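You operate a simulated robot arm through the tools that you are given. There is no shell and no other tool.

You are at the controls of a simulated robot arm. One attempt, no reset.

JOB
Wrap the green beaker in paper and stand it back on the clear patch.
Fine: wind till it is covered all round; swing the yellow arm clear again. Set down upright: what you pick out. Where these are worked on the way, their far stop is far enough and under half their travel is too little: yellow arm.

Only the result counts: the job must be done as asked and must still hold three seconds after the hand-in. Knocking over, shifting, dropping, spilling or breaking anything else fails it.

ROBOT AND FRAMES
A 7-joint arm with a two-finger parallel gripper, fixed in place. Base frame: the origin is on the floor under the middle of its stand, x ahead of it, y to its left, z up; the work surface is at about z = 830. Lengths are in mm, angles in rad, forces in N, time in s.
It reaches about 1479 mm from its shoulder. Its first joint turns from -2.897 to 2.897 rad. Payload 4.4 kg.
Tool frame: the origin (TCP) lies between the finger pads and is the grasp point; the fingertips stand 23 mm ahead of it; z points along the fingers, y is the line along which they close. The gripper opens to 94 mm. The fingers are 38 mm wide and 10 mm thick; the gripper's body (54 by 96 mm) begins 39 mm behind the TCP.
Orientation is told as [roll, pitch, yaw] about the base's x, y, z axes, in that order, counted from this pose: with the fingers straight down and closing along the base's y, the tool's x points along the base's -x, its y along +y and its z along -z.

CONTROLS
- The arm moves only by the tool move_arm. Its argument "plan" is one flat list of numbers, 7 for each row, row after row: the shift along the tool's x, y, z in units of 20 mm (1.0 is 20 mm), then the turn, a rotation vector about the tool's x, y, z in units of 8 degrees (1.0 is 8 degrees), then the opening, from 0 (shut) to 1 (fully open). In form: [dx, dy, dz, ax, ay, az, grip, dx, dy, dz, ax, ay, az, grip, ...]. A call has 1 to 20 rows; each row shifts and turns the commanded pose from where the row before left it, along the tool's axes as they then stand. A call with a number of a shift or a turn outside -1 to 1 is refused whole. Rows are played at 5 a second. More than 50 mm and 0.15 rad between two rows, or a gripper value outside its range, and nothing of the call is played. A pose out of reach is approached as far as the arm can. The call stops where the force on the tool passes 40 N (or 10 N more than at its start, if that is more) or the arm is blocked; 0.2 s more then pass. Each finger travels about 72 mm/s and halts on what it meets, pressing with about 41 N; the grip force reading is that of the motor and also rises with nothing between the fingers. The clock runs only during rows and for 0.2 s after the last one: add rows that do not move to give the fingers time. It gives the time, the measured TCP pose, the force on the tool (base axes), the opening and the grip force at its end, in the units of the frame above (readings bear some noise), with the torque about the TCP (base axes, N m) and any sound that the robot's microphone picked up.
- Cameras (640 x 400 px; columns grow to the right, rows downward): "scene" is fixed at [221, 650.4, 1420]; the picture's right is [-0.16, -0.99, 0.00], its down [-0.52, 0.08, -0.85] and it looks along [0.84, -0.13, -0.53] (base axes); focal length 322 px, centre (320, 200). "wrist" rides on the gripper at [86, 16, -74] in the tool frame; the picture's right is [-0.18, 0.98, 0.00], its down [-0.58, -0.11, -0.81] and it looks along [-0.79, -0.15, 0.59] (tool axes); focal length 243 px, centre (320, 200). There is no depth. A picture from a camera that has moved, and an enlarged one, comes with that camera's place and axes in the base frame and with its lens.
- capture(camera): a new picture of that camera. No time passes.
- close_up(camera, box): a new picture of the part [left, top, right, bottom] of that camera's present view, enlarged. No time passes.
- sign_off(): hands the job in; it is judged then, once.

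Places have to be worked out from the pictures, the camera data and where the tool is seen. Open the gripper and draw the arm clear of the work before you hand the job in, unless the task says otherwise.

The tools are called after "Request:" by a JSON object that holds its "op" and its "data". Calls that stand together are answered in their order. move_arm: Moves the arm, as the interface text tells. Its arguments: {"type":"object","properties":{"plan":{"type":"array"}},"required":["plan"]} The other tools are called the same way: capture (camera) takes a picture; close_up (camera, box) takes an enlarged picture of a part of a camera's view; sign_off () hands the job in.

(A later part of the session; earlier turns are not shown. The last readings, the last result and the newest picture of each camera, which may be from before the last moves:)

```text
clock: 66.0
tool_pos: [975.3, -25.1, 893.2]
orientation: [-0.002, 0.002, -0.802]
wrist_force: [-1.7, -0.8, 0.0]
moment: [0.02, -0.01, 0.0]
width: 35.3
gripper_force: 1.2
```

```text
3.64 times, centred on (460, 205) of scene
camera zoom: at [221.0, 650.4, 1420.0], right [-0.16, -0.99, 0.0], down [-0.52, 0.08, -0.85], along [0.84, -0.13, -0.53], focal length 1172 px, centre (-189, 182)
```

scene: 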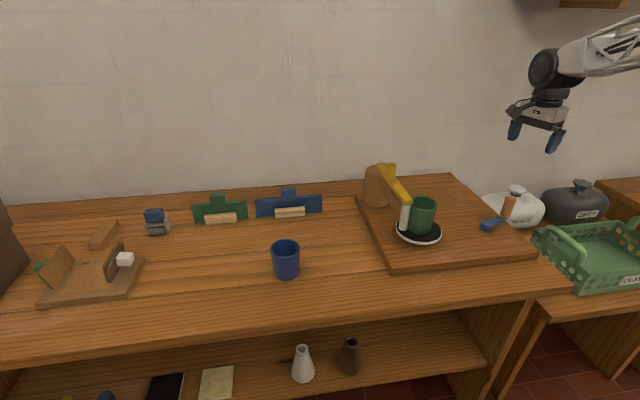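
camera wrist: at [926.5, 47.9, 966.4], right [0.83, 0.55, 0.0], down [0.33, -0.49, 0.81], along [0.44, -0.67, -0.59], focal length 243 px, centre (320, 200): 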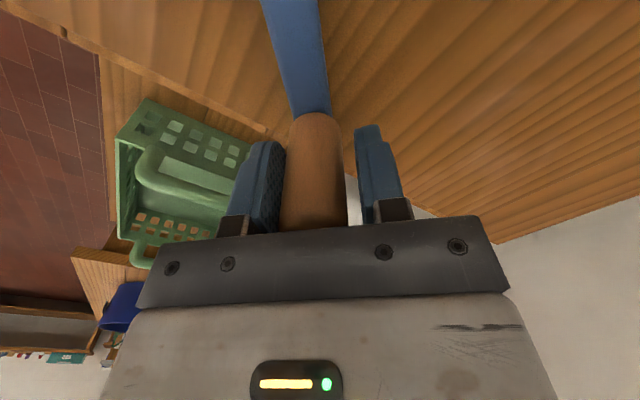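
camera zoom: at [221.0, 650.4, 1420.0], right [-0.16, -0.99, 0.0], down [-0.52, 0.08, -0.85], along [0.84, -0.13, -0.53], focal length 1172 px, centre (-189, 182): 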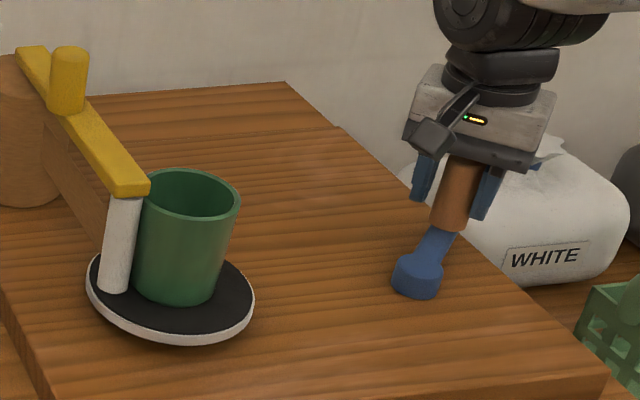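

Crank turns freely counter-clockwise. I keep going another 80° and look at the beaker.

Request:
{"op": "move_arm", "data": {"plan": [0.039, 0.555, 0, 0, 0, -1, 0.37, 0.039, 0.555, 0, 0, 0, -1, 0.37, 0.039, 0.555, 0, 0, 0, -1, 0.37, 0.039, 0.555, 0, 0, 0, -1, 0.37, 0.039, 0.555, 0, 0, 0, -1, 0.37, 0.039, 0.555, 0, 0, 0, -1, 0.37, 0.039, 0.555, 0, 0, 0, -1, 0.37, 0.039, 0.555, 0, 0, 0, -1, 0.37, 0.039, 0.555, 0, 0, 0, -1, 0.37, 0.039, 0.555, 0, 0, 0, -1, 0.37, 0, 0, 0, 0, 0, 0, 0.37]}}

Request:
{"op": "capture", "data": {"camera": "wrist"}}

Request:
{"op": "close_up", "data": {"camera": "scene", "box": [380, 150, 540, 260]}}

Request:
{"op": "close_up", "data": {"camera": "scene", "box": [385, 180, 455, 250]}}

```text
clock: 68.4
tool_pos: [986.0, 76.9, 891.5]
orientation: [0.0, -0.001, 0.596]
wrist_force: [0.6, -2.1, -1.0]
moment: [0.0, 0.0, 0.01]
width: 35.8
gripper_force: 0.8
```

```text
taken
camera wrist: at [904.4, 41.1, 966.0], right [-0.4, 0.92, 0.0], down [0.54, 0.24, 0.81], along [0.74, 0.32, -0.59], focal length 243 px, centre (320, 200)
```

wrist: 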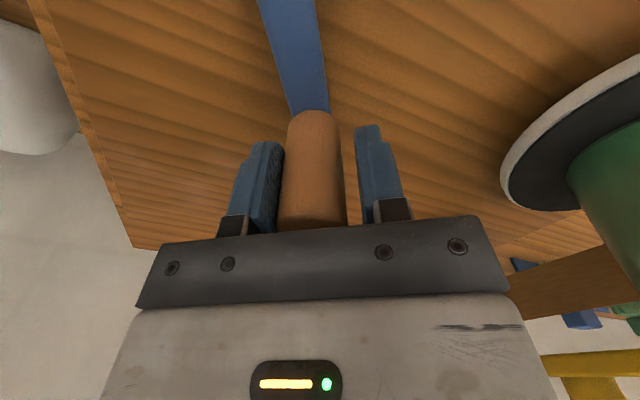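

```text
3.64 times, centred on (460, 205) of scene
camera zoom: at [221.0, 650.4, 1420.0], right [-0.16, -0.99, 0.0], down [-0.52, 0.08, -0.85], along [0.84, -0.13, -0.53], focal length 1172 px, centre (-189, 182)
```

zoom: 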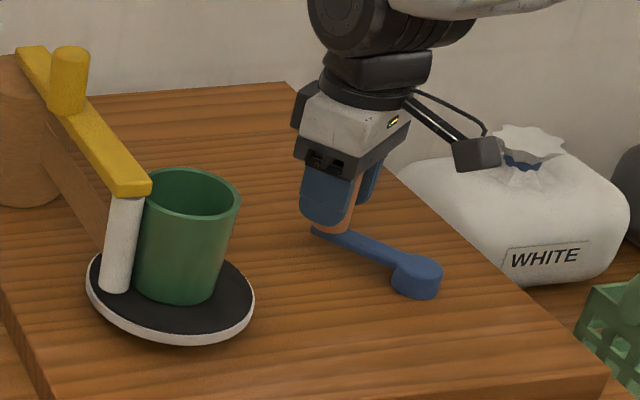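

```text
5.71 times, centred on (420, 215) of scene
camera zoom: at [221.0, 650.4, 1420.0], right [-0.16, -0.99, 0.0], down [-0.52, 0.08, -0.85], along [0.84, -0.13, -0.53], focal length 1842 px, centre (-251, 114)
```

zoom: 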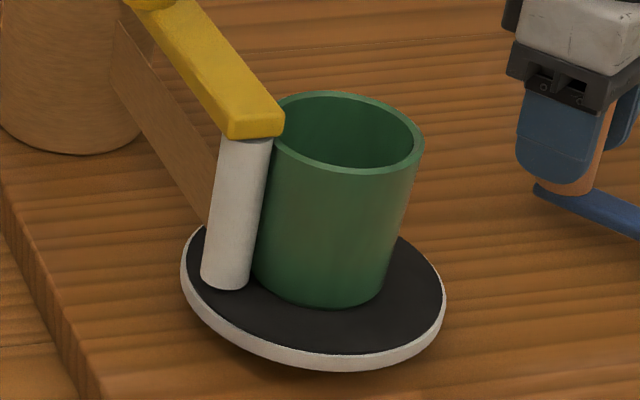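

No paper is visible yet after ~105° of crank. I continue another 80° and check again.

Request:
{"op": "move_arm", "data": {"plan": [0.039, 0.555, 0, 0, 0, -1, 0.37, 0.039, 0.555, 0, 0, 0, -1, 0.37, 0.039, 0.555, 0, 0, 0, -1, 0.37, 0.039, 0.555, 0, 0, 0, -1, 0.37, 0.039, 0.555, 0, 0, 0, -1, 0.37, 0.039, 0.555, 0, 0, 0, -1, 0.37, 0.039, 0.555, 0, 0, 0, -1, 0.37, 0.039, 0.555, 0, 0, 0, -1, 0.37, 0.039, 0.555, 0, 0, 0, -1, 0.37, 0.039, 0.555, 0, 0, 0, -1, 0.37, 0, 0, 0, 0, 0, 0, 0.37]}}

Request:
{"op": "capture", "data": {"camera": "wrist"}}

Request:
{"op": "close_up", "data": {"camera": "scene", "box": [380, 150, 540, 260]}}

Request:
{"op": "close_up", "data": {"camera": "scene", "box": [385, 180, 455, 250]}}

```text
clock: 70.8
tool_pos: [886.0, 103.8, 892.7]
orientation: [-0.001, 0.002, 1.992]
wrist_force: [2.5, 1.9, -0.6]
moment: [-0.01, -0.04, 0.04]
width: 35.8
gripper_force: 1.3
```

```text
taken
camera wrist: at [906.7, 18.5, 966.3], right [-0.97, -0.23, 0.0], down [-0.14, 0.58, 0.81], along [-0.19, 0.78, -0.59], focal length 243 px, centre (320, 200)
```

wrist: 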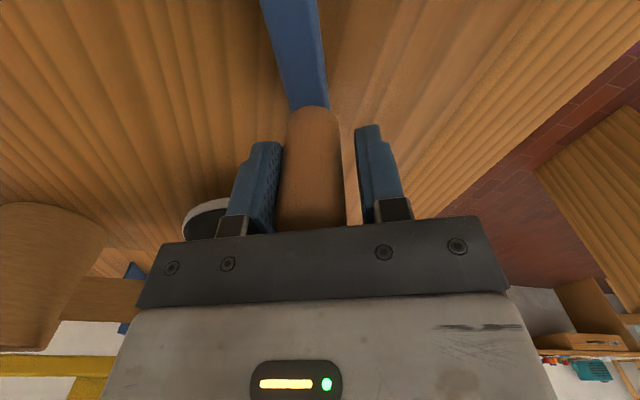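

```text
3.64 times, centred on (460, 205) of scene
camera zoom: at [221.0, 650.4, 1420.0], right [-0.16, -0.99, 0.0], down [-0.52, 0.08, -0.85], along [0.84, -0.13, -0.53], focal length 1172 px, centre (-189, 182)
```

zoom: 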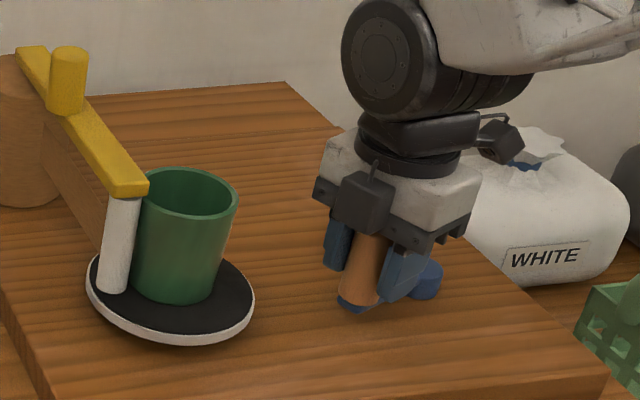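

```text
5.71 times, centred on (420, 215) of scene
camera zoom: at [221.0, 650.4, 1420.0], right [-0.16, -0.99, 0.0], down [-0.52, 0.08, -0.85], along [0.84, -0.13, -0.53], focal length 1842 px, centre (-251, 114)
```

zoom: 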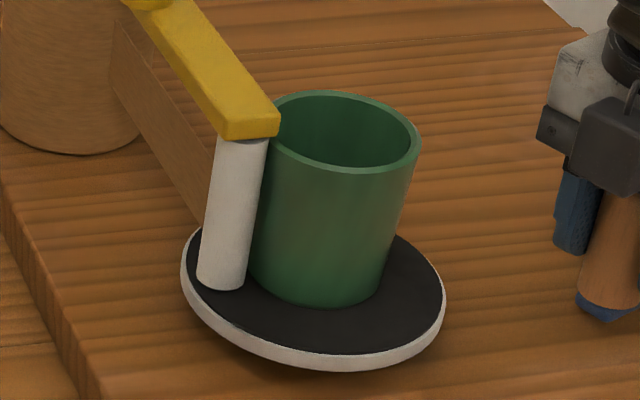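

The crank turns the disc (the beaker is creeping with it and nudging the roll), but no paper shows yet from this side. My yaw is at +114°, so I release, lift, and rotate the tool back 180° to re-cage the handle for the next half turn.

Request:
{"op": "move_arm", "data": {"plan": [0, -0.12, 0, 0, 0, 0, 0.7, 0, 0, 0, 0, 0, 0, 1, 0, 0, -1, 0, 0, 0, 1, 0, 0, -1, 0, 0, 0, 1, 0, 0, -1, 0, 0, 0, 1, 0, 0, 0, 0, 0, 1, 1, 0, 0, 0, 0, 0, 1, 1, 0, 0, 0, 0, 0, 1, 1, 0, 0, 0, 0, 0, 1, 1, 0, 0, 0, 0, 0, 1, 1, 0, 0, 0, 0, 0, 1, 1, 0, 0, 0, 0, 0, 1, 1, 0, 0, 0, 0, 0, 1, 1, 0, 0, 0, 0, 0, 1, 1, 0, 0, 0, 0, 0, 1, 1, 0, 0, 0, 0, 0, 1, 1, 0, 0, 0, 0, 0, 1, 1]}}

Request:
{"op": "capture", "data": {"camera": "wrist"}}

Request:
{"op": "capture", "data": {"camera": "scene"}}

```text
clock: 74.4
tool_pos: [887.8, 106.2, 953.2]
orientation: [-0.001, 0.001, 0.314]
wrist_force: [0.0, 0.7, -0.3]
moment: [0.01, 0.0, 0.02]
width: 93.8
gripper_force: 0.0
```

```text
taken
camera wrist: at [801.3, 93.8, 1026.6], right [-0.13, 0.99, 0.0], down [0.59, 0.07, 0.81], along [0.8, 0.1, -0.59], focal length 243 px, centre (320, 200)
```

wrist: 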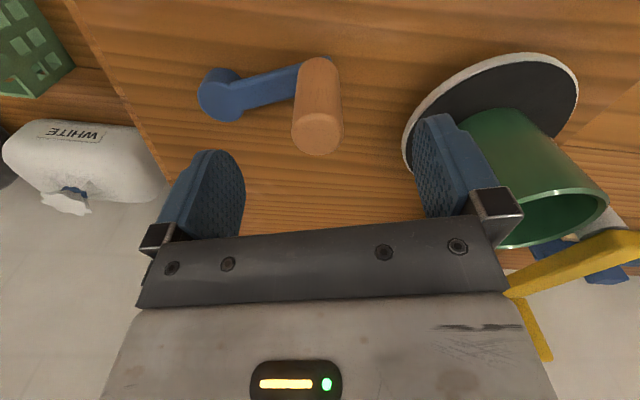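

```text
taken
```

scene: 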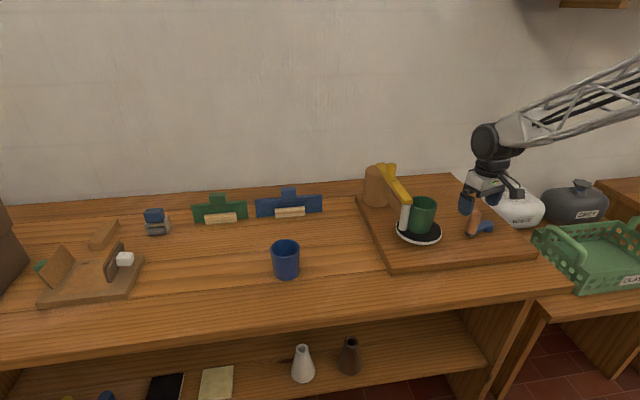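

No paper is visible on the −x or −y sides. Before more winding I want to see the far (+x) side, so I raise the gripper and swing the wrist camera around to the back.

Request:
{"op": "move_arm", "data": {"plan": [0, 0, -1, 0, 0, 0, 1, -0.977, -0.282, -0.5, 0, 0, 0, 1, -0.977, -0.282, -0.5, 0, 0, 0, 1, -0.977, -0.282, -0.5, 0, 0, 0, 1, -0.977, -0.282, -0.5, 0, 0, 0, 1, -0.977, -0.282, -0.5, 0, 0, 0, 1, -0.977, -0.282, -0.5, 0, 0, 0, 1, 0, 0, 0, 0, 0, -1, 1, 0, 0, 0, 0, 0, -1, 1, 0, 0, 0, 0, 0, -1, 1, 0, 0, 0, 0, 0, -1, 1, 0, 0, 0, 0, 0, -1, 1, 0, 0, 0, 0, 0, -1, 1, 0, 0, 0, 0, 0, -1, 1, 0, 0, 0, 0, 0, -1, 1, 0, 0, 0, 0, 0, -1, 1, 0, 0, 0, 0, 0, -1, 1, 0, 0, 0, 0, 0, -1, 1, 0, 0, 0, 0, 0, -1, 1]}}

Request:
{"op": "capture", "data": {"camera": "wrist"}}

```text
clock: 78.4
tool_pos: [1010.0, 108.6, 1032.8]
orientation: [0.001, -0.001, 1.991]
wrist_force: [0.3, -0.8, -0.6]
moment: [0.0, -0.01, -0.04]
width: 93.5
gripper_force: 0.2
```

```text
taken
camera wrist: at [1031.0, 23.7, 1106.8], right [-0.97, -0.23, 0.0], down [-0.14, 0.58, 0.81], along [-0.19, 0.78, -0.59], focal length 243 px, centre (320, 200)
```

wrist: 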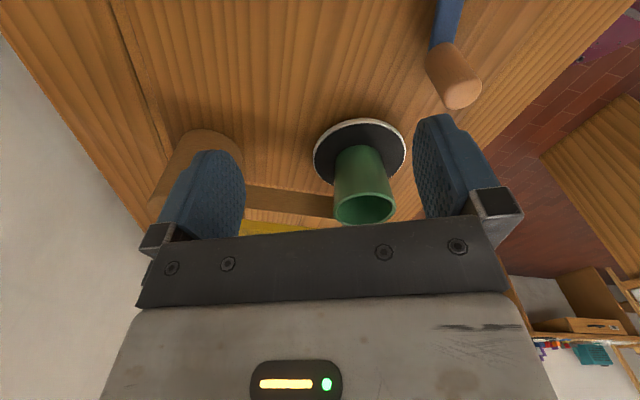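

Request:
{"op": "close_up", "data": {"camera": "wrist", "box": [240, 100, 430, 240]}}

```text
2.86 times, centred on (335, 170) of wrist
camera zoom: at [1031.0, 23.7, 1106.8], right [-0.97, -0.23, 0.0], down [-0.14, 0.58, 0.81], along [-0.19, 0.78, -0.59], focal length 693 px, centre (277, 286)
```

zoom: 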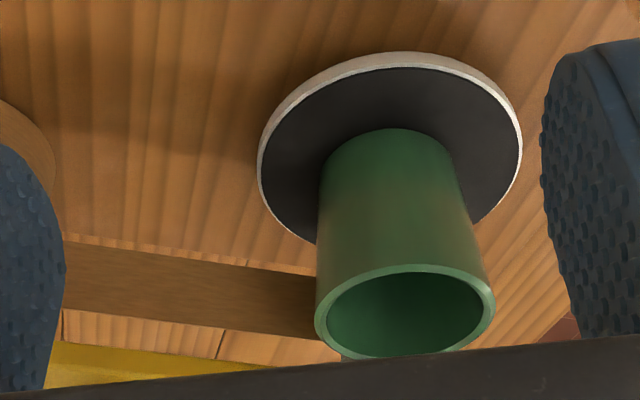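

There is no paper anywhere on the beaker yet, and the disc clearly has turned about half a turn, so either the direction or the roll's engagement is wrong. I go back to the handle to test the other direction (clockwise).

Request:
{"op": "move_arm", "data": {"plan": [-0.39, 0.94, 0, 0, 0, 0, 1, -0.39, 0.94, 0, 0, 0, 0, 1, -0.39, 0.94, 0, 0, 0, 0, 1, -0.39, 0.94, 0, 0, 0, 0, 1, -0.39, 0.94, 0, 0, 0, 0, 1, -0.39, 0.94, 0, 0, 0, 0, 1, 0, 0, 1, 0, 0, 0, 1, 0, 0, 1, 0, 0, 0, 1, 0, 0, 0, 0, 0, 0, 1]}}

Request:
{"op": "capture", "data": {"camera": "wrist"}}

Request:
{"op": "close_up", "data": {"camera": "scene", "box": [395, 190, 450, 245]}}

```text
clock: 80.4
tool_pos: [887.9, 106.3, 993.2]
orientation: [0.001, 0.0, 1.988]
wrist_force: [0.6, -0.7, 0.1]
moment: [-0.04, 0.01, 0.0]
width: 94.2
gripper_force: 0.1
```

```text
taken
camera wrist: at [908.7, 20.8, 1066.9], right [-0.97, -0.23, 0.0], down [-0.14, 0.58, 0.81], along [-0.19, 0.78, -0.59], focal length 243 px, centre (320, 200)
```

wrist: 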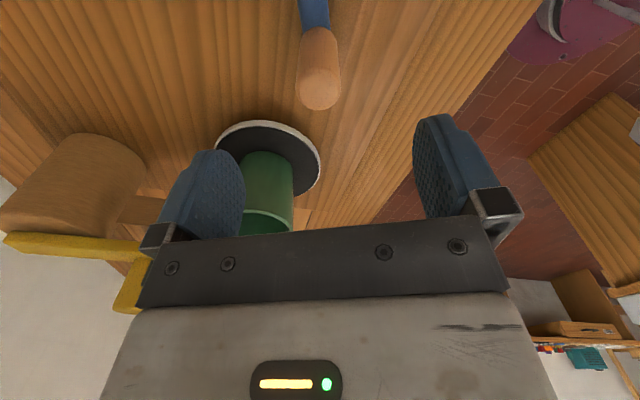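

```text
7.27 times, centred on (422, 218) of scene
camera zoom: at [221.0, 650.4, 1420.0], right [-0.16, -0.99, 0.0], down [-0.52, 0.08, -0.85], along [0.84, -0.13, -0.53], focal length 2345 px, centre (-426, 73)
```

zoom: 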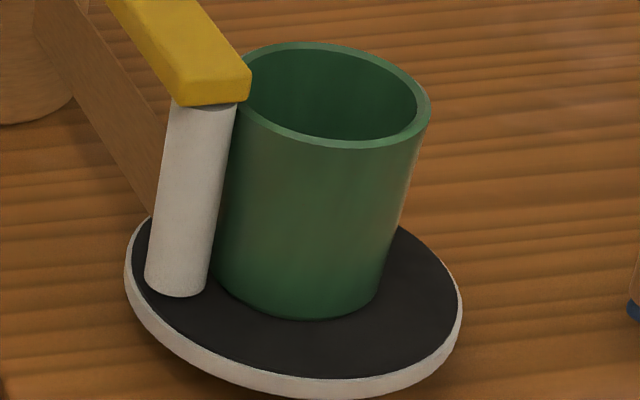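

Aligned over the handle. I lower, cage it, and crank clockwise about 80° in one go.

Request:
{"op": "move_arm", "data": {"plan": [0, 0, 1, 0, 0, 0, 1, 0, 0, 1, 0, 0, 0, 1, 0, 0, 1, 0, 0, 0, 1, 0, 0, 1, 0, 0, 0, 1, 0, 0, 1, 0, 0, 0, 1, 0, 0, 0, 0, 0, 0, 1, 0, 0, 0, 0, 0, 0, 0.6, 0, 0, 0, 0, 0, 0, 0.37, 0, 0, 0, 0, 0, 0, 0.37]}}

Request:
{"op": "move_arm", "data": {"plan": [0.02, -0.3, 0, 0, 0, 0.5, 0.37, 0.039, -0.555, 0, 0, 0, 1, 0.37, 0.039, -0.555, 0, 0, 0, 1, 0.37, 0.039, -0.555, 0, 0, 0, 1, 0.37, 0.039, -0.555, 0, 0, 0, 1, 0.37, 0.039, -0.555, 0, 0, 0, 1, 0.37, 0.039, -0.555, 0, 0, 0, 1, 0.37, 0.039, -0.555, 0, 0, 0, 1, 0.37, 0.039, -0.555, 0, 0, 0, 1, 0.37, 0.039, -0.555, 0, 0, 0, 1, 0.37, 0, 0, 0, 0, 0, 0, 0.37]}}

Request:
{"op": "capture", "data": {"camera": "wrist"}}

Request:
{"op": "close_up", "data": {"camera": "scene", "box": [395, 190, 450, 245]}}

```text
clock: 82.4
tool_pos: [886.8, 107.0, 893.5]
orientation: [0.001, 0.0, 1.99]
wrist_force: [0.6, -0.4, -0.5]
moment: [-0.01, -0.01, -0.02]
width: 35.1
gripper_force: 0.0
```

```text
clock: 84.8
tool_pos: [983.8, 82.4, 892.7]
orientation: [0.0, 0.0, 0.659]
wrist_force: [-0.7, 0.8, -0.8]
moment: [-0.02, -0.03, 0.01]
width: 35.7
gripper_force: 0.7
```

```text
taken
camera wrist: at [906.0, 41.8, 966.1], right [-0.46, 0.89, 0.0], down [0.53, 0.27, 0.81], along [0.72, 0.37, -0.59], focal length 243 px, centre (320, 200)
```

wrist: 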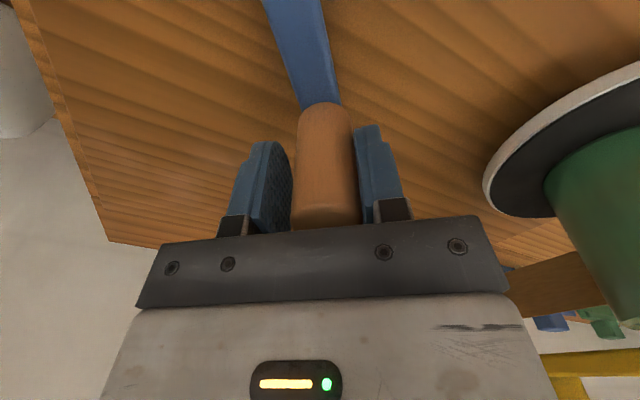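

```text
7.27 times, centred on (422, 218) of scene
camera zoom: at [221.0, 650.4, 1420.0], right [-0.16, -0.99, 0.0], down [-0.52, 0.08, -0.85], along [0.84, -0.13, -0.53], focal length 2345 px, centre (-426, 73)
```

zoom: 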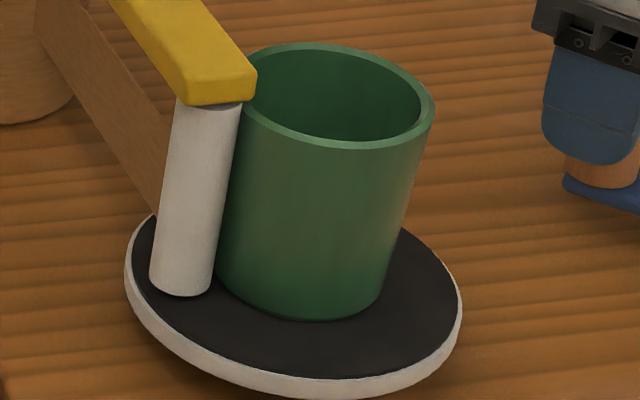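

No paper in this direction either. My position estimates suggest the roll may not actually be pressing on the beaker wall (possible few-mm gap), so I release the crank and go look closely at the roll/beaker contact from above.

Request:
{"op": "move_arm", "data": {"plan": [0, 0, 0, 0, 0, 0, 0.7, 0, 0, 0, 0, 0, 0, 1, 0, 0, -1, 0, 0, 0, 1, 0, 0, -1, 0, 0, 0, 1, 0, 0, -1, 0, 0, 0, 1, 0, 0, -1, 0, 0, 0, 1, 0, 0, -1, 0, 0, 0, 1, 0, 0, -1, 0, 0, 0, 1, 0, 0, -0.5, 0, 0, 1, 1, 0, 0, 0, 0, 0, 1, 1, 0, 0, 0, 0, 0, 1, 1, 0, 0, 0, 0, 0, 1, 1, 0, 0, 0, 0, 0, 0.72, 1]}}

Request:
{"op": "move_arm", "data": {"plan": [0.62, 0.965, 0, 0, 0, 0, 1, 0.62, 0.965, 0, 0, 0, 0, 1, 0.62, 0.965, 0, 0, 0, 0, 1, 0.62, 0.965, 0, 0, 0, 0, 1, 0.62, 0.965, 0, 0, 0, 0, 1, 0.62, 0.965, 0, 0, 0, 0, 1, 0.62, 0.965, 0, 0, 0, 0, 1, 0.62, 0.965, 0, 0, 0, 0, 1, 0.62, 0.965, 0, 0, 0, 0, 1, 0.62, 0.965, 0, 0, 0, 0, 1, 0, 0, 0, 0, 0, 0, 1]}}

Request:
{"op": "capture", "data": {"camera": "wrist"}}

Request:
{"op": "close_up", "data": {"camera": "wrist", "box": [240, 20, 430, 160]}}

Request:
{"op": "close_up", "data": {"camera": "scene", "box": [395, 190, 450, 245]}}

```text
clock: 87.6
tool_pos: [984.6, 83.1, 1022.4]
orientation: [0.0, 0.001, 0.004]
wrist_force: [-0.3, -0.8, 0.2]
moment: [-0.01, 0.02, -0.05]
width: 94.2
gripper_force: 0.1
```

```text
clock: 90.0
tool_pos: [858.0, 274.8, 1023.3]
orientation: [0.0, 0.0, 0.005]
wrist_force: [0.4, 0.3, 0.3]
moment: [0.0, 0.01, 0.0]
width: 93.9
gripper_force: 0.0
```

```text
taken
camera wrist: at [772.3, 290.3, 1096.4], right [0.18, 0.98, 0.0], down [0.58, -0.11, 0.81], along [0.79, -0.14, -0.59], focal length 243 px, centre (320, 200)
```

wrist: 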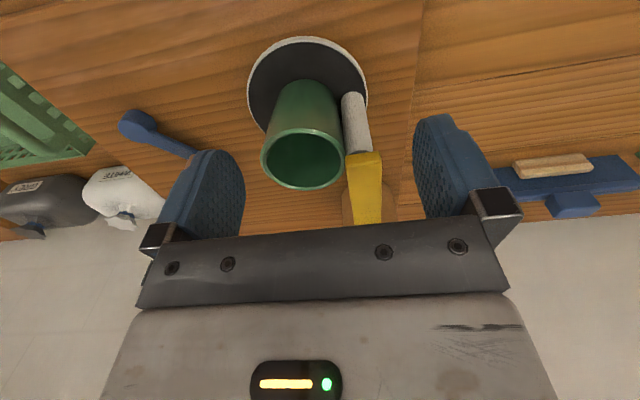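

```text
2.86 times, centred on (335, 90) of wrist
camera zoom: at [772.3, 290.3, 1096.4], right [0.18, 0.98, 0.0], down [0.58, -0.11, 0.81], along [0.79, -0.14, -0.59], focal length 693 px, centre (277, 514)
```

zoom: 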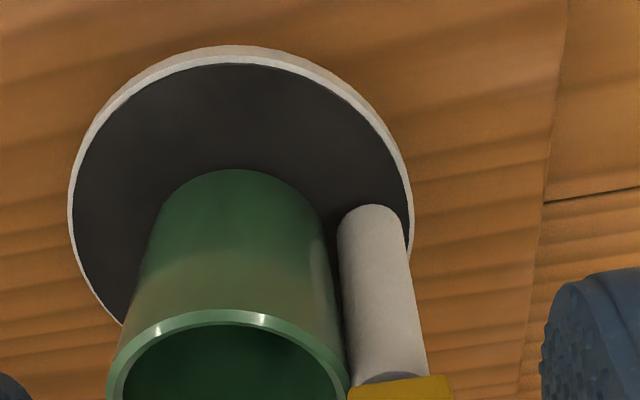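

```text
7.27 times, centred on (422, 218) of scene
camera zoom: at [221.0, 650.4, 1420.0], right [-0.16, -0.99, 0.0], down [-0.52, 0.08, -0.85], along [0.84, -0.13, -0.53], focal length 2345 px, centre (-426, 73)
```

zoom: 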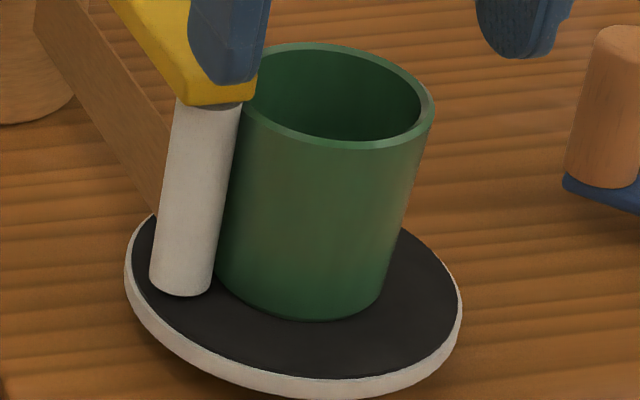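

The roll touches only at the rim (the wall tapers), and the disc turns 1:1 with the crank. Since nothing wound, the yellow arm probably isn't far enough in; I go back to its knob to push it toward its real far stop.

Request:
{"op": "move_arm", "data": {"plan": [0, 0, -1, 0, 0, 0, 1, 0, 0, -1, 0, 0, 0, 1, 0, 0, -1, 0, 0, 0, 1, 0, 0, -1, 0, 0, 0, 1, -0.95, 0.19, 0, 0, 0, 0, 1, -0.95, 0.19, 0, 0, 0, 0, 1, -0.95, 0.19, 0, 0, 0, 0, 1, -0.95, 0.19, 0, 0, 0, 0, 1, -0.95, 0.19, 0, 0, 0, 0, 1, -0.95, 0.19, 0, 0, 0, 0, 1, -0.95, 0.19, 0, 0, 0, 0, 1, -0.95, 0.19, 0, 0, 0, 0, 1, -0.95, 0.19, 0, 0, 0, 0, 1, 0, 0, 0, 0, 0, 0, 1]}}

Request:
{"op": "capture", "data": {"camera": "wrist"}}

Request:
{"op": "close_up", "data": {"camera": "scene", "box": [360, 150, 450, 250]}}

```text
clock: 93.0
tool_pos: [1031.4, 309.6, 1102.6]
orientation: [0.0, -0.001, 0.004]
wrist_force: [0.1, 0.3, 0.0]
moment: [0.01, -0.01, 0.0]
width: 94.0
gripper_force: 0.1
```

```text
taken
camera wrist: at [944.1, 325.1, 1176.3], right [0.18, 0.98, 0.0], down [0.58, -0.11, 0.81], along [0.79, -0.14, -0.59], focal length 243 px, centre (320, 200)
```

wrist: 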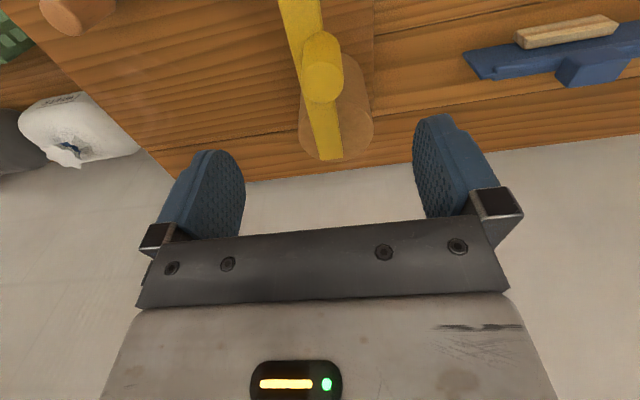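

```text
4.00 times, centred on (405, 200) of scene
camera zoom: at [221.0, 650.4, 1420.0], right [-0.16, -0.99, 0.0], down [-0.52, 0.08, -0.85], along [0.84, -0.13, -0.53], focal length 1290 px, centre (-20, 200)
```

zoom: 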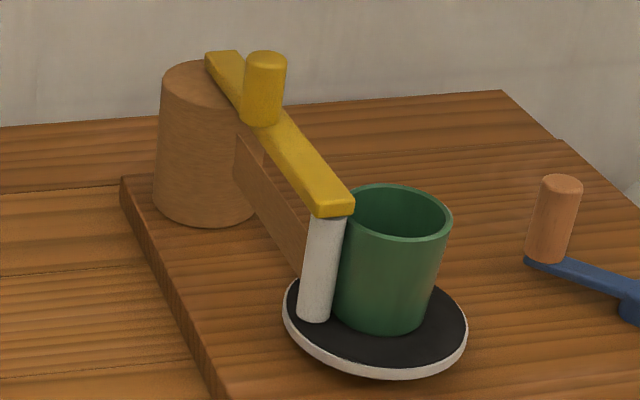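

Knob is under the tool axis. I descend, cage it at 36 mm, and push −y gently in small steps, watching force.

Request:
{"op": "move_arm", "data": {"plan": [0, 0, 1, 0, 0, 0, 1, 0, 0, 1, 0, 0, 0, 1, 0, 0, 1, 0, 0, 0, 1, 0, 0, 1, 0, 0, 0, 1, 0, 0, 1, 0, 0, 0, 1, 0, 0, 0.4, 0, 0, 0, 1, 0, 0, 0, 0, 0, 0, 1, 0, 0, 0, 0, 0, 0, 0.6, 0, 0, 0, 0, 0, 0, 0.37, 0, 0, 0, 0, 0, 0, 0.37, 0, -0.05, 0, 0, 0, 0, 0.37, 0, -0.05, 0, 0, 0, 0, 0.37, 0, 0, 0, 0, 0, 0, 0.37]}}

Request:
{"op": "close_up", "data": {"camera": "scene", "box": [395, 190, 450, 245]}}

Request:
{"op": "close_up", "data": {"camera": "wrist", "box": [200, 60, 440, 240]}}

```text
clock: 95.8
tool_pos: [1030.5, 308.6, 993.9]
orientation: [0.002, -0.001, 0.005]
wrist_force: [-0.8, 2.8, 0.6]
moment: [-0.03, -0.01, 0.05]
width: 36.1
gripper_force: 1.3
```

```text
7.27 times, centred on (422, 218) of scene
camera zoom: at [221.0, 650.4, 1420.0], right [-0.16, -0.99, 0.0], down [-0.52, 0.08, -0.85], along [0.84, -0.13, -0.53], focal length 2345 px, centre (-426, 73)
```

zoom: 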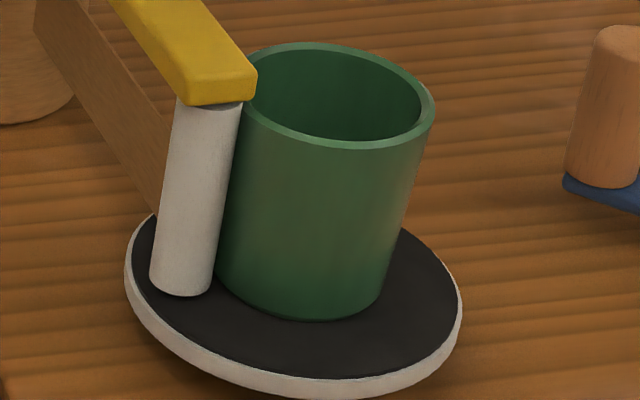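

```text
2.22 times, centred on (320, 150) of wrist
camera zoom: at [943.9, 323.6, 1068.2], right [0.18, 0.98, 0.0], down [0.58, -0.11, 0.81], along [0.79, -0.14, -0.59], focal length 539 px, centre (320, 311)
```

zoom: 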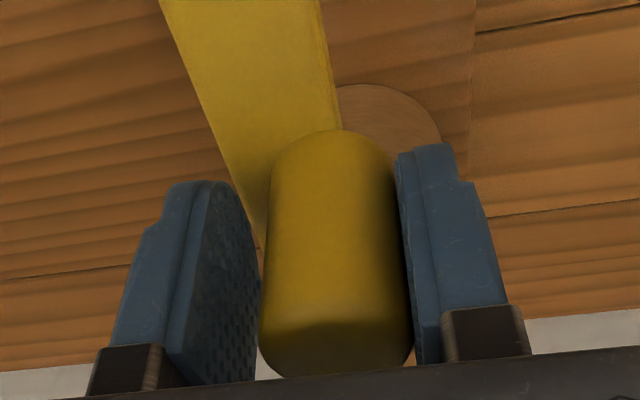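

Pad is on the knob at 2.8 N with the beaker unmoved. I push 2 mm more and look.

Request:
{"op": "move_arm", "data": {"plan": [0, -0.05, 0, 0, 0, 0, 0.37, 0, -0.05, 0, 0, 0, 0, 0.37, 0, 0, 0, 0, 0, 0, 0.37]}}

Request:
{"op": "close_up", "data": {"camera": "scene", "box": [395, 190, 450, 245]}}

```text
clock: 96.6
tool_pos: [1029.8, 305.3, 994.0]
orientation: [0.0, -0.001, 0.003]
wrist_force: [-0.1, 2.1, -0.8]
moment: [0.01, 0.02, 0.0]
width: 35.8
gripper_force: 1.9
```

```text
7.27 times, centred on (422, 218) of scene
camera zoom: at [221.0, 650.4, 1420.0], right [-0.16, -0.99, 0.0], down [-0.52, 0.08, -0.85], along [0.84, -0.13, -0.53], focal length 2345 px, centre (-426, 73)
```

zoom: 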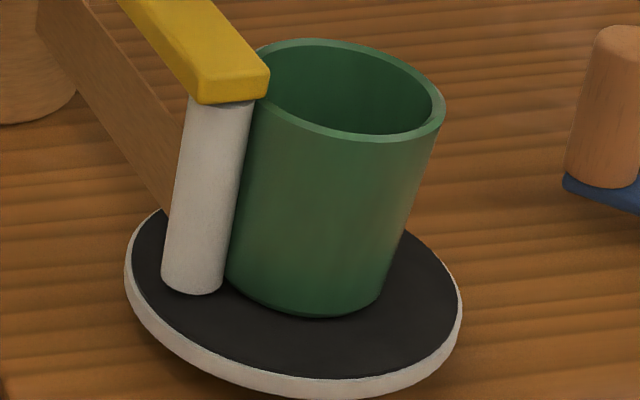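

The push is now tilting the beaker (~3°) rather than reaching a stop, so that is too far. I back the pad off at once and check that the beaker stands flat again.

Request:
{"op": "move_arm", "data": {"plan": [0, 0.05, 0, 0, 0, 0, 0.37, 0, 0.05, 0, 0, 0, 0, 0.37, 0, 0.05, 0, 0, 0, 0, 0.37, 0, 0.05, 0, 0, 0, 0, 0.37, 0, 0, 0, 0, 0, 0, 0.37]}}

Request:
{"op": "close_up", "data": {"camera": "scene", "box": [395, 190, 450, 245]}}

Request:
{"op": "close_up", "data": {"camera": "wrist", "box": [200, 60, 440, 240]}}

```text
clock: 97.8
tool_pos: [1030.1, 309.5, 995.0]
orientation: [-0.001, 0.002, 0.006]
wrist_force: [-0.1, -0.5, -0.1]
moment: [0.01, 0.01, 0.01]
width: 34.8
gripper_force: 0.0
```

```text
7.27 times, centred on (422, 218) of scene
camera zoom: at [221.0, 650.4, 1420.0], right [-0.16, -0.99, 0.0], down [-0.52, 0.08, -0.85], along [0.84, -0.13, -0.53], focal length 2345 px, centre (-426, 73)
```

zoom: 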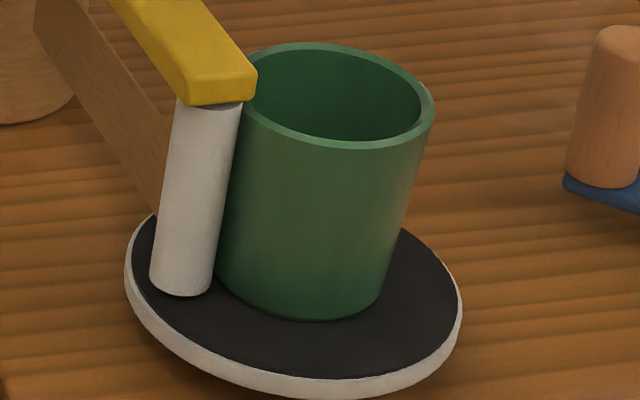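

```text
2.22 times, centred on (320, 150) of wrist
camera zoom: at [943.6, 325.7, 1068.5], right [0.18, 0.98, 0.0], down [0.58, -0.11, 0.81], along [0.79, -0.14, -0.59], focal length 539 px, centre (320, 311)
```

zoom: 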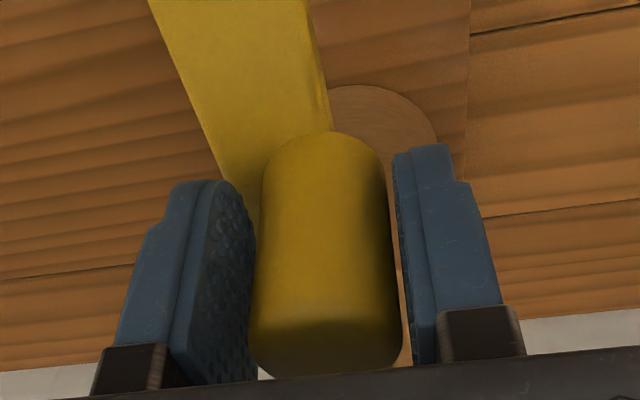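

The beaker stands flat again with the roll just touching. The arm moves nearly freely and has no stop before contact, so contact is its working position; I'll now try a full continuous counter-clockwise turn. First release the knob, lift and go over the crank handle (≈(979, 83)).

Request:
{"op": "move_arm", "data": {"plan": [0, 0, 0, 0, 0, 0, 0.7, 0, 0, 0, 0, 0, 0, 1, 0, 0, -1, 0, 0, 0, 1, 0, 0, -1, 0, 0, 0, 1, 0, 0, -1, 0, 0, 0, 1, 0, 0, -1, 0, 0, 0, 1, 0, 0, -1, 0, 0, 0, 1, 0.2125, -0.946, 0, 0, 0, 0, 1, 0.2125, -0.946, 0, 0, 0, 0, 1, 0.2125, -0.946, 0, 0, 0, 0, 1, 0.2125, -0.946, 0, 0, 0, 0, 1, 0.2125, -0.946, 0, 0, 0, 0, 1, 0.2125, -0.946, 0, 0, 0, 0, 1, 0.2125, -0.946, 0, 0, 0, 0, 1, 0.2125, -0.946, 0, 0, 0, 0, 1, 0.2125, -0.946, 0, 0, 0, 0, 1, 0.2125, -0.946, 0, 0, 0, 0, 1, 0.2125, -0.946, 0, 0, 0, 0, 1, 0.2125, -0.946, 0, 0, 0, 0, 1]}}

Request:
{"op": "move_arm", "data": {"plan": [0, 0, 0, 0, 0, -1, 1, 0, 0, 0, 0, 0, -1, 1, 0, 0, 0, 0, 0, -1, 1, 0, 0, 0, 0, 0, -1, 1, 0, 0, 0, 0, 0, -1, 1, 0, 0, 1, 0, 0, -0.1, 1, 0, 0, 1, 0, 0, 0, 1, 0, 0, 1, 0, 0, 0, 1, 0, 0, 1, 0, 0, 0, 1, 0, 0, 0, 0, 0, 0, 1]}}

Request:
{"op": "capture", "data": {"camera": "wrist"}}

Request:
{"op": "capture", "data": {"camera": "scene"}}

```text
clock: 101.8
tool_pos: [980.4, 83.4, 1094.1]
orientation: [0.001, 0.001, 0.004]
wrist_force: [0.2, -1.1, -0.3]
moment: [0.02, 0.01, 0.02]
width: 93.9
gripper_force: 0.0
```

```text
clock: 104.0
tool_pos: [980.8, 82.9, 1013.3]
orientation: [0.0, 0.0, 0.718]
wrist_force: [-0.5, 0.1, -0.6]
moment: [-0.04, 0.02, -0.02]
width: 94.1
gripper_force: 0.1
```

```text
taken
camera wrist: at [904.9, 37.9, 1088.7], right [-0.51, 0.86, 0.0], down [0.51, 0.3, 0.81], along [0.7, 0.41, -0.59], focal length 243 px, centre (320, 200)
```

wrist: 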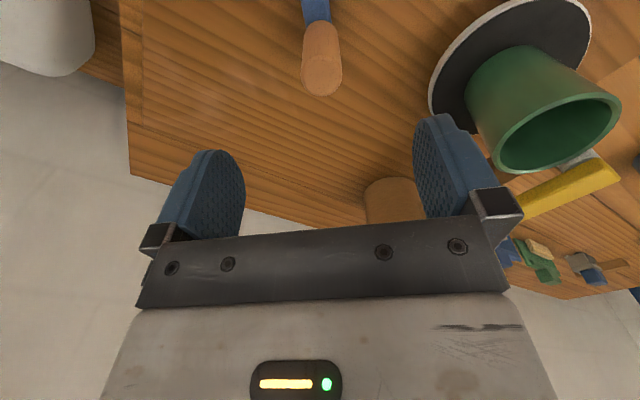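

```text
taken
```

scene: 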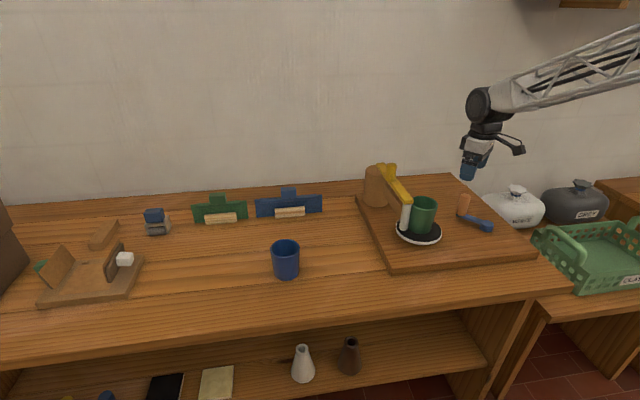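

Well aligned. I lower, cage, and crank counter-clockwise ~90°.

Request:
{"op": "move_arm", "data": {"plan": [0, 0, 1, 0, 0, 0, 1, 0, 0, 1, 0, 0, 0, 1, 0, 0, 1, 0, 0, 0, 1, 0, 0, 1, 0, 0, 0, 1, 0, 0, 1, 0, 0, 0, 1, 0, 0, 1, 0, 0, 0, 1, 0, 0, 0, 0, 0, 0, 1, 0, 0, 0, 0, 0, 0, 0.6, 0, 0, 0, 0, 0, 0, 0.37, 0, 0, 0, 0, 0, 0, 0.37]}}

Request:
{"op": "move_arm", "data": {"plan": [0.02, 0.4, 0, 0, 0, -0.5, 0.37, 0.039, 0.555, 0, 0, 0, -1, 0.37, 0.039, 0.555, 0, 0, 0, -1, 0.37, 0.039, 0.555, 0, 0, 0, -1, 0.37, 0.039, 0.555, 0, 0, 0, -1, 0.37, 0.039, 0.555, 0, 0, 0, -1, 0.37, 0.039, 0.555, 0, 0, 0, -1, 0.37, 0.039, 0.555, 0, 0, 0, -1, 0.37, 0.039, 0.555, 0, 0, 0, -1, 0.37, 0.039, 0.555, 0, 0, 0, -1, 0.37, 0.039, 0.555, 0, 0, 0, -1, 0.37, 0, 0, 0, 0, 0, 0, 0.37]}}

Request:
{"op": "close_up", "data": {"camera": "scene", "box": [395, 190, 450, 245]}}

Request:
{"op": "capture", "data": {"camera": "scene"}}

```text
clock: 106.2
tool_pos: [979.7, 83.9, 894.6]
orientation: [0.0, 0.001, 0.716]
wrist_force: [0.4, -0.2, -0.2]
moment: [0.01, 0.0, 0.02]
width: 34.8
gripper_force: 0.1
```

```text
clock: 108.8
tool_pos: [873.1, 97.3, 895.0]
orientation: [0.002, 0.0, 2.184]
wrist_force: [1.2, 2.6, 0.1]
moment: [-0.01, 0.03, 0.05]
width: 35.9
gripper_force: 1.6
```

```text
7.27 times, centred on (422, 218) of scene
camera zoom: at [221.0, 650.4, 1420.0], right [-0.16, -0.99, 0.0], down [-0.52, 0.08, -0.85], along [0.84, -0.13, -0.53], focal length 2345 px, centre (-426, 73)
```

zoom: 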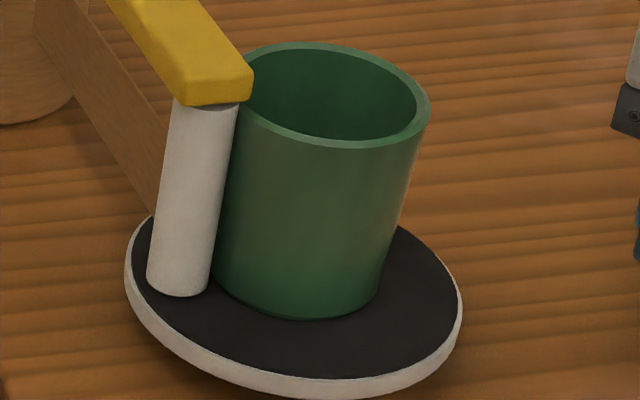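

```text
taken
```

scene: 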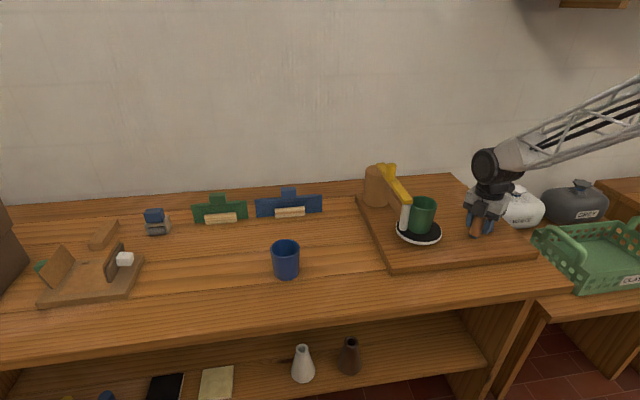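

Yaw 125° is still fine. I continue 40° more in the same grip, watching whether the arm can follow.

Request:
{"op": "move_arm", "data": {"plan": [0.039, 0.555, 0, 0, 0, -1, 0.37, 0.039, 0.555, 0, 0, 0, -1, 0.37, 0.039, 0.555, 0, 0, 0, -1, 0.37, 0.039, 0.555, 0, 0, 0, -1, 0.37, 0.039, 0.555, 0, 0, 0, -1, 0.37, 0, 0, 0, 0, 0, 0, 0.37]}}

Request:
{"op": "close_up", "data": {"camera": "scene", "box": [380, 170, 500, 260]}}

```text
clock: 110.2
tool_pos: [841.3, 52.0, 894.6]
orientation: [0.001, 0.0, 2.882]
wrist_force: [0.1, 3.4, 0.7]
moment: [0.0, -0.05, 0.0]
width: 35.8
gripper_force: 1.3
```

```text
4.44 times, centred on (440, 215) of scene
camera zoom: at [221.0, 650.4, 1420.0], right [-0.16, -0.99, 0.0], down [-0.52, 0.08, -0.85], along [0.84, -0.13, -0.53], focal length 1433 px, centre (-213, 133)
```

zoom: 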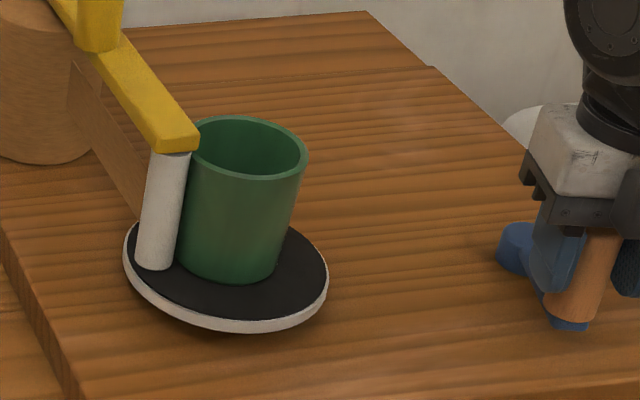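

Yaw 165° works too. I continue another 48° and see.

Request:
{"op": "move_arm", "data": {"plan": [0.039, 0.555, 0, 0, 0, -1, 0.37, 0.039, 0.555, 0, 0, 0, -1, 0.37, 0.039, 0.555, 0, 0, 0, -1, 0.37, 0.039, 0.555, 0, 0, 0, -1, 0.37, 0.039, 0.555, 0, 0, 0, -1, 0.37, 0.039, 0.555, 0, 0, 0, -1, 0.37, 0, 0, 0, 0, 0, 0, 0.37]}}

Request:
{"op": "close_up", "data": {"camera": "scene", "box": [380, 170, 540, 260]}}

Request:
{"op": "capture", "data": {"camera": "wrist"}}

```text
clock: 111.8
tool_pos: [844.8, 42.2, 905.8]
orientation: [0.016, 0.003, 3.07]
wrist_force: [0.0, 0.8, 0.6]
moment: [-0.01, 0.0, -0.01]
width: 34.8
gripper_force: 0.0
out of reach, approached as far as the arm can: row 2, 3, 4, 5, 6
```

```text
4.00 times, centred on (460, 215) of scene
camera zoom: at [221.0, 650.4, 1420.0], right [-0.16, -0.99, 0.0], down [-0.52, 0.08, -0.85], along [0.84, -0.13, -0.53], focal length 1290 px, centre (-240, 140)
```

zoom: 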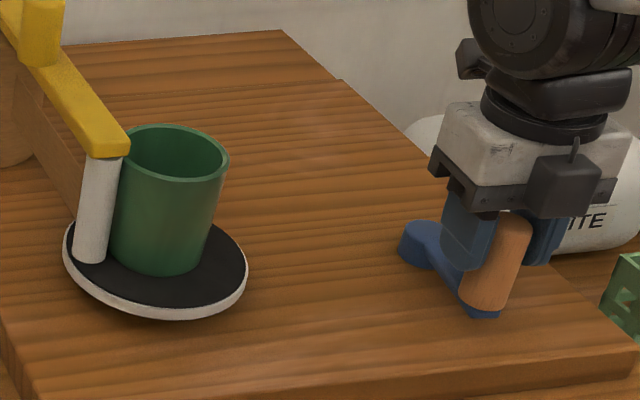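

```text
taken
camera wrist: at [931.1, 22.4, 979.7], right [-0.25, -0.97, 0.02], down [-0.57, 0.16, 0.8], along [-0.78, 0.19, -0.6], focal length 243 px, centre (320, 200)
```

wrist: 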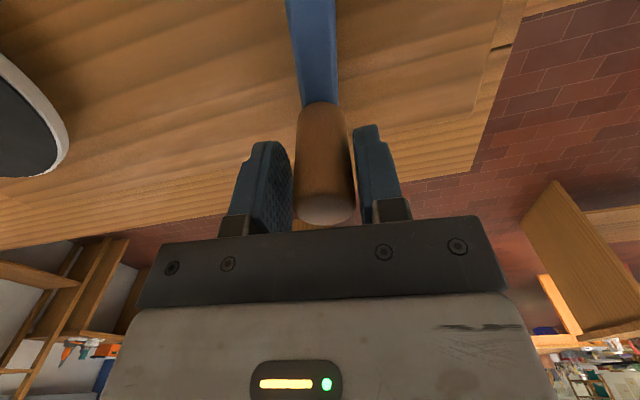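

The yaw limit is about 176°, so I must re-grip. I open, lift, and read where the commanded pose stands.

Request:
{"op": "move_arm", "data": {"plan": [0, 0, 0, 0, 0, 0, 0.7, 0, 0, 0, 0, 0, 0, 1, 0, 0, -1, 0, 0, 0, 1, 0, 0, -1, 0, 0, 0, 1, 0, 0, -1, 0, 0, 0, 1, 0, 0, -1, 0, 0, 0, 1, 0, 0, -1, 0, 0, 0, 1, 0, 0, 0, 0, 0, 0, 1]}}

Request:
{"op": "capture", "data": {"camera": "wrist"}}

Request:
{"op": "close_up", "data": {"camera": "scene", "box": [380, 170, 540, 260]}}

```text
clock: 113.6
tool_pos: [845.4, 45.8, 1004.9]
orientation: [0.018, 0.0, 3.072]
wrist_force: [0.1, -0.6, -0.4]
moment: [-0.01, -0.01, -0.01]
width: 94.1
gripper_force: 0.1
```

```text
taken
camera wrist: at [931.4, 24.5, 1079.7], right [-0.25, -0.97, 0.02], down [-0.57, 0.16, 0.8], along [-0.78, 0.19, -0.6], focal length 243 px, centre (320, 200)
```

wrist: 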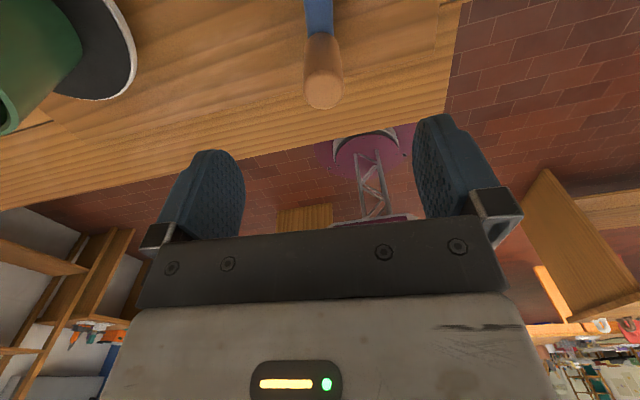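

```text
4.00 times, centred on (460, 215) of scene
camera zoom: at [221.0, 650.4, 1420.0], right [-0.16, -0.99, 0.0], down [-0.52, 0.08, -0.85], along [0.84, -0.13, -0.53], focal length 1290 px, centre (-240, 140)
```

zoom: 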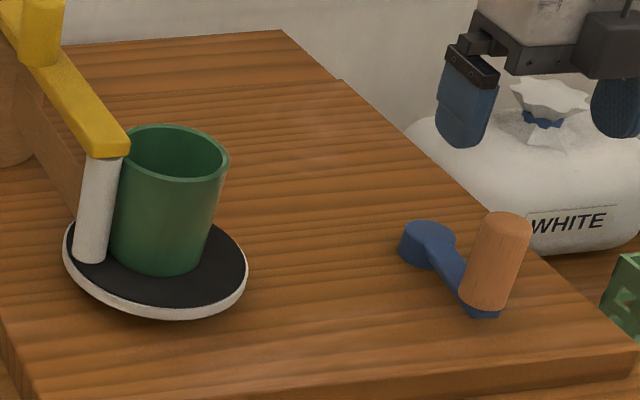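

The pose clamps cleanly. The handle is at ≈(843, 45), i.e. crank angle ≈169°. I rotate the tool back 187° (camera now facing outward) to re-grip for the next half turn.

Request:
{"op": "move_arm", "data": {"plan": [0, 0, 0, 0, 0, 1, 1, 0, 0, 0, 0, 0, 1, 1, 0, 0, 0, 0, 0, 1, 1, 0, 0, 0, 0, 0, 1, 1, 0, 0, 0, 0, 0, 1, 1, 0, 0, 0, 0, 0, 1, 1, 0, 0, 0, 0, 0, 1, 1, 0, 0, 0, 0, 0, 1, 1, 0, 0, 0, 0, 0, 1, 1, 0, 0, 0, 0, 0, 1, 1, 0, 0, 0, 0, 0, 1, 1, 0, 0, 0, 0, 0, 1, 1, 0, 0, 0, 0, 0, 1, 1, 0, 0, 0, 0, 0, 1, 1, 0, 0, 0, 0, 0, 1, 1, 0, 0, 0, 0, 0, 1, 1, 0, 0, 0, 0, 0, 1, 1, 0, 0, 0, 0, 0, 1, 1, 0, 0, 0, 0, 0, 1, 1, 0, 0, 0, 0, 0, 1, 1]}}

Request:
{"op": "move_arm", "data": {"plan": [0, 0, 0, 0, 0, 1, 1, 0, 0, 0, 0, 0, 1, 1, 0, 0, 0, 0, 0, 1, 1, 0, 0, 0, 0, 0, 0.4, 1, 0, 0, 0, 0.13, 0, 0, 1, 0, 0, 0, 0, 0, 0, 1]}}

Request:
{"op": "capture", "data": {"camera": "wrist"}}

Request:
{"op": "close_up", "data": {"camera": "scene", "box": [395, 190, 450, 245]}}

```text
clock: 117.8
tool_pos: [845.8, 44.9, 1006.0]
orientation: [-0.016, 0.004, 0.278]
wrist_force: [-0.2, 0.1, 0.6]
moment: [-0.04, -0.03, 0.04]
width: 94.0
gripper_force: 0.1
```

```text
clock: 119.2
tool_pos: [846.3, 44.7, 1005.5]
orientation: [-0.032, -0.005, -0.194]
wrist_force: [0.5, -0.3, -0.4]
moment: [-0.04, 0.01, 0.0]
width: 94.0
gripper_force: 0.0
```

```text
taken
camera wrist: at [764.7, 80.0, 1078.2], right [0.37, 0.93, -0.03], down [0.55, -0.19, 0.81], along [0.75, -0.32, -0.58], focal length 243 px, centre (320, 200)
```

wrist: 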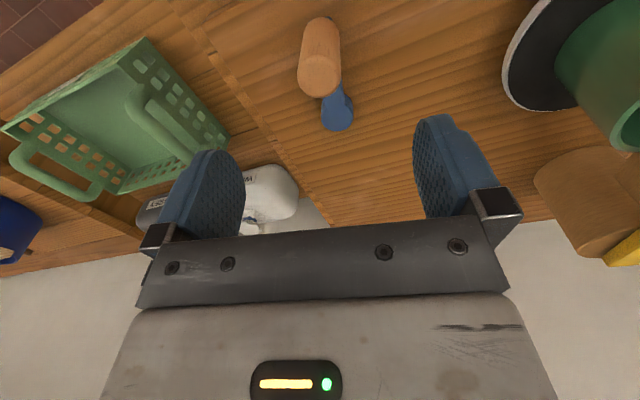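

```text
7.27 times, centred on (422, 218) of scene
camera zoom: at [221.0, 650.4, 1420.0], right [-0.16, -0.99, 0.0], down [-0.52, 0.08, -0.85], along [0.84, -0.13, -0.53], focal length 2345 px, centre (-426, 73)
```

zoom: 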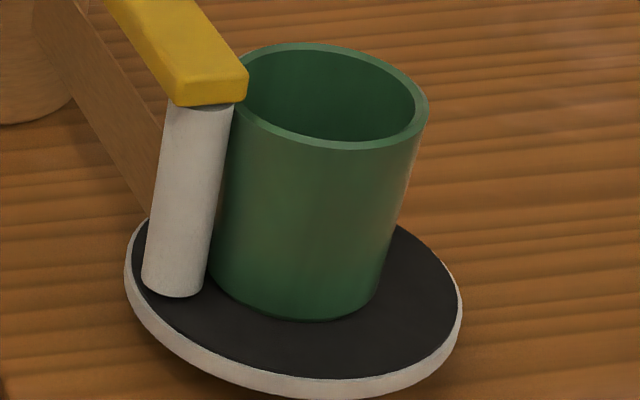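

A slight tool tilt (−0.03 rad) crept in; I correct it, lower onto the handle and cage it again.

Request:
{"op": "move_arm", "data": {"plan": [0, 0, 0, -0.23, 0, 0, 1, 0.1, 0, 1, 0, 0, 0, 1, 0, 0, 1, 0, 0, 0, 1, 0, 0, 1, 0, 0, 0, 1, 0, 0, 1, 0, 0, 0, 1, 0, 0, 1, 0, 0, 0, 1, 0, 0, 0.55, 0, 0, 0, 1, 0, 0, 0, 0, 0, 0, 1, 0, 0, 0, 0, 0, 0, 0.6, 0, 0, 0, 0, 0, 0, 0.37, 0, 0, 0, 0, 0, 0, 0.37]}}

Request:
{"op": "capture", "data": {"camera": "wrist"}}

```text
clock: 121.6
tool_pos: [844.9, 45.9, 893.3]
orientation: [-0.002, -0.003, -0.197]
wrist_force: [-1.1, -0.7, -0.8]
moment: [0.04, 0.01, 0.04]
width: 35.6
gripper_force: 0.8
```

```text
taken
camera wrist: at [762.8, 78.4, 967.5], right [0.37, 0.93, 0.0], down [0.55, -0.22, 0.81], along [0.75, -0.3, -0.59], focal length 243 px, centre (320, 200)
```

wrist: 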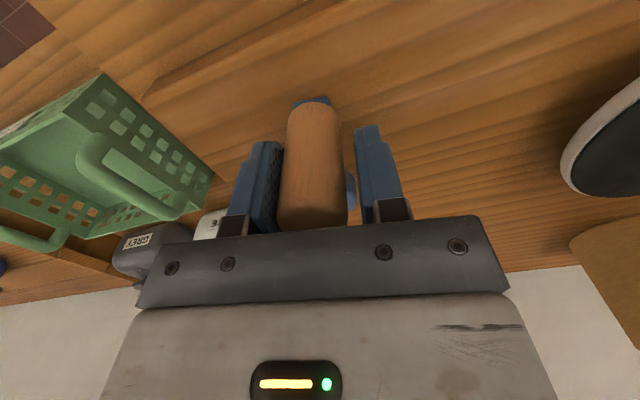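

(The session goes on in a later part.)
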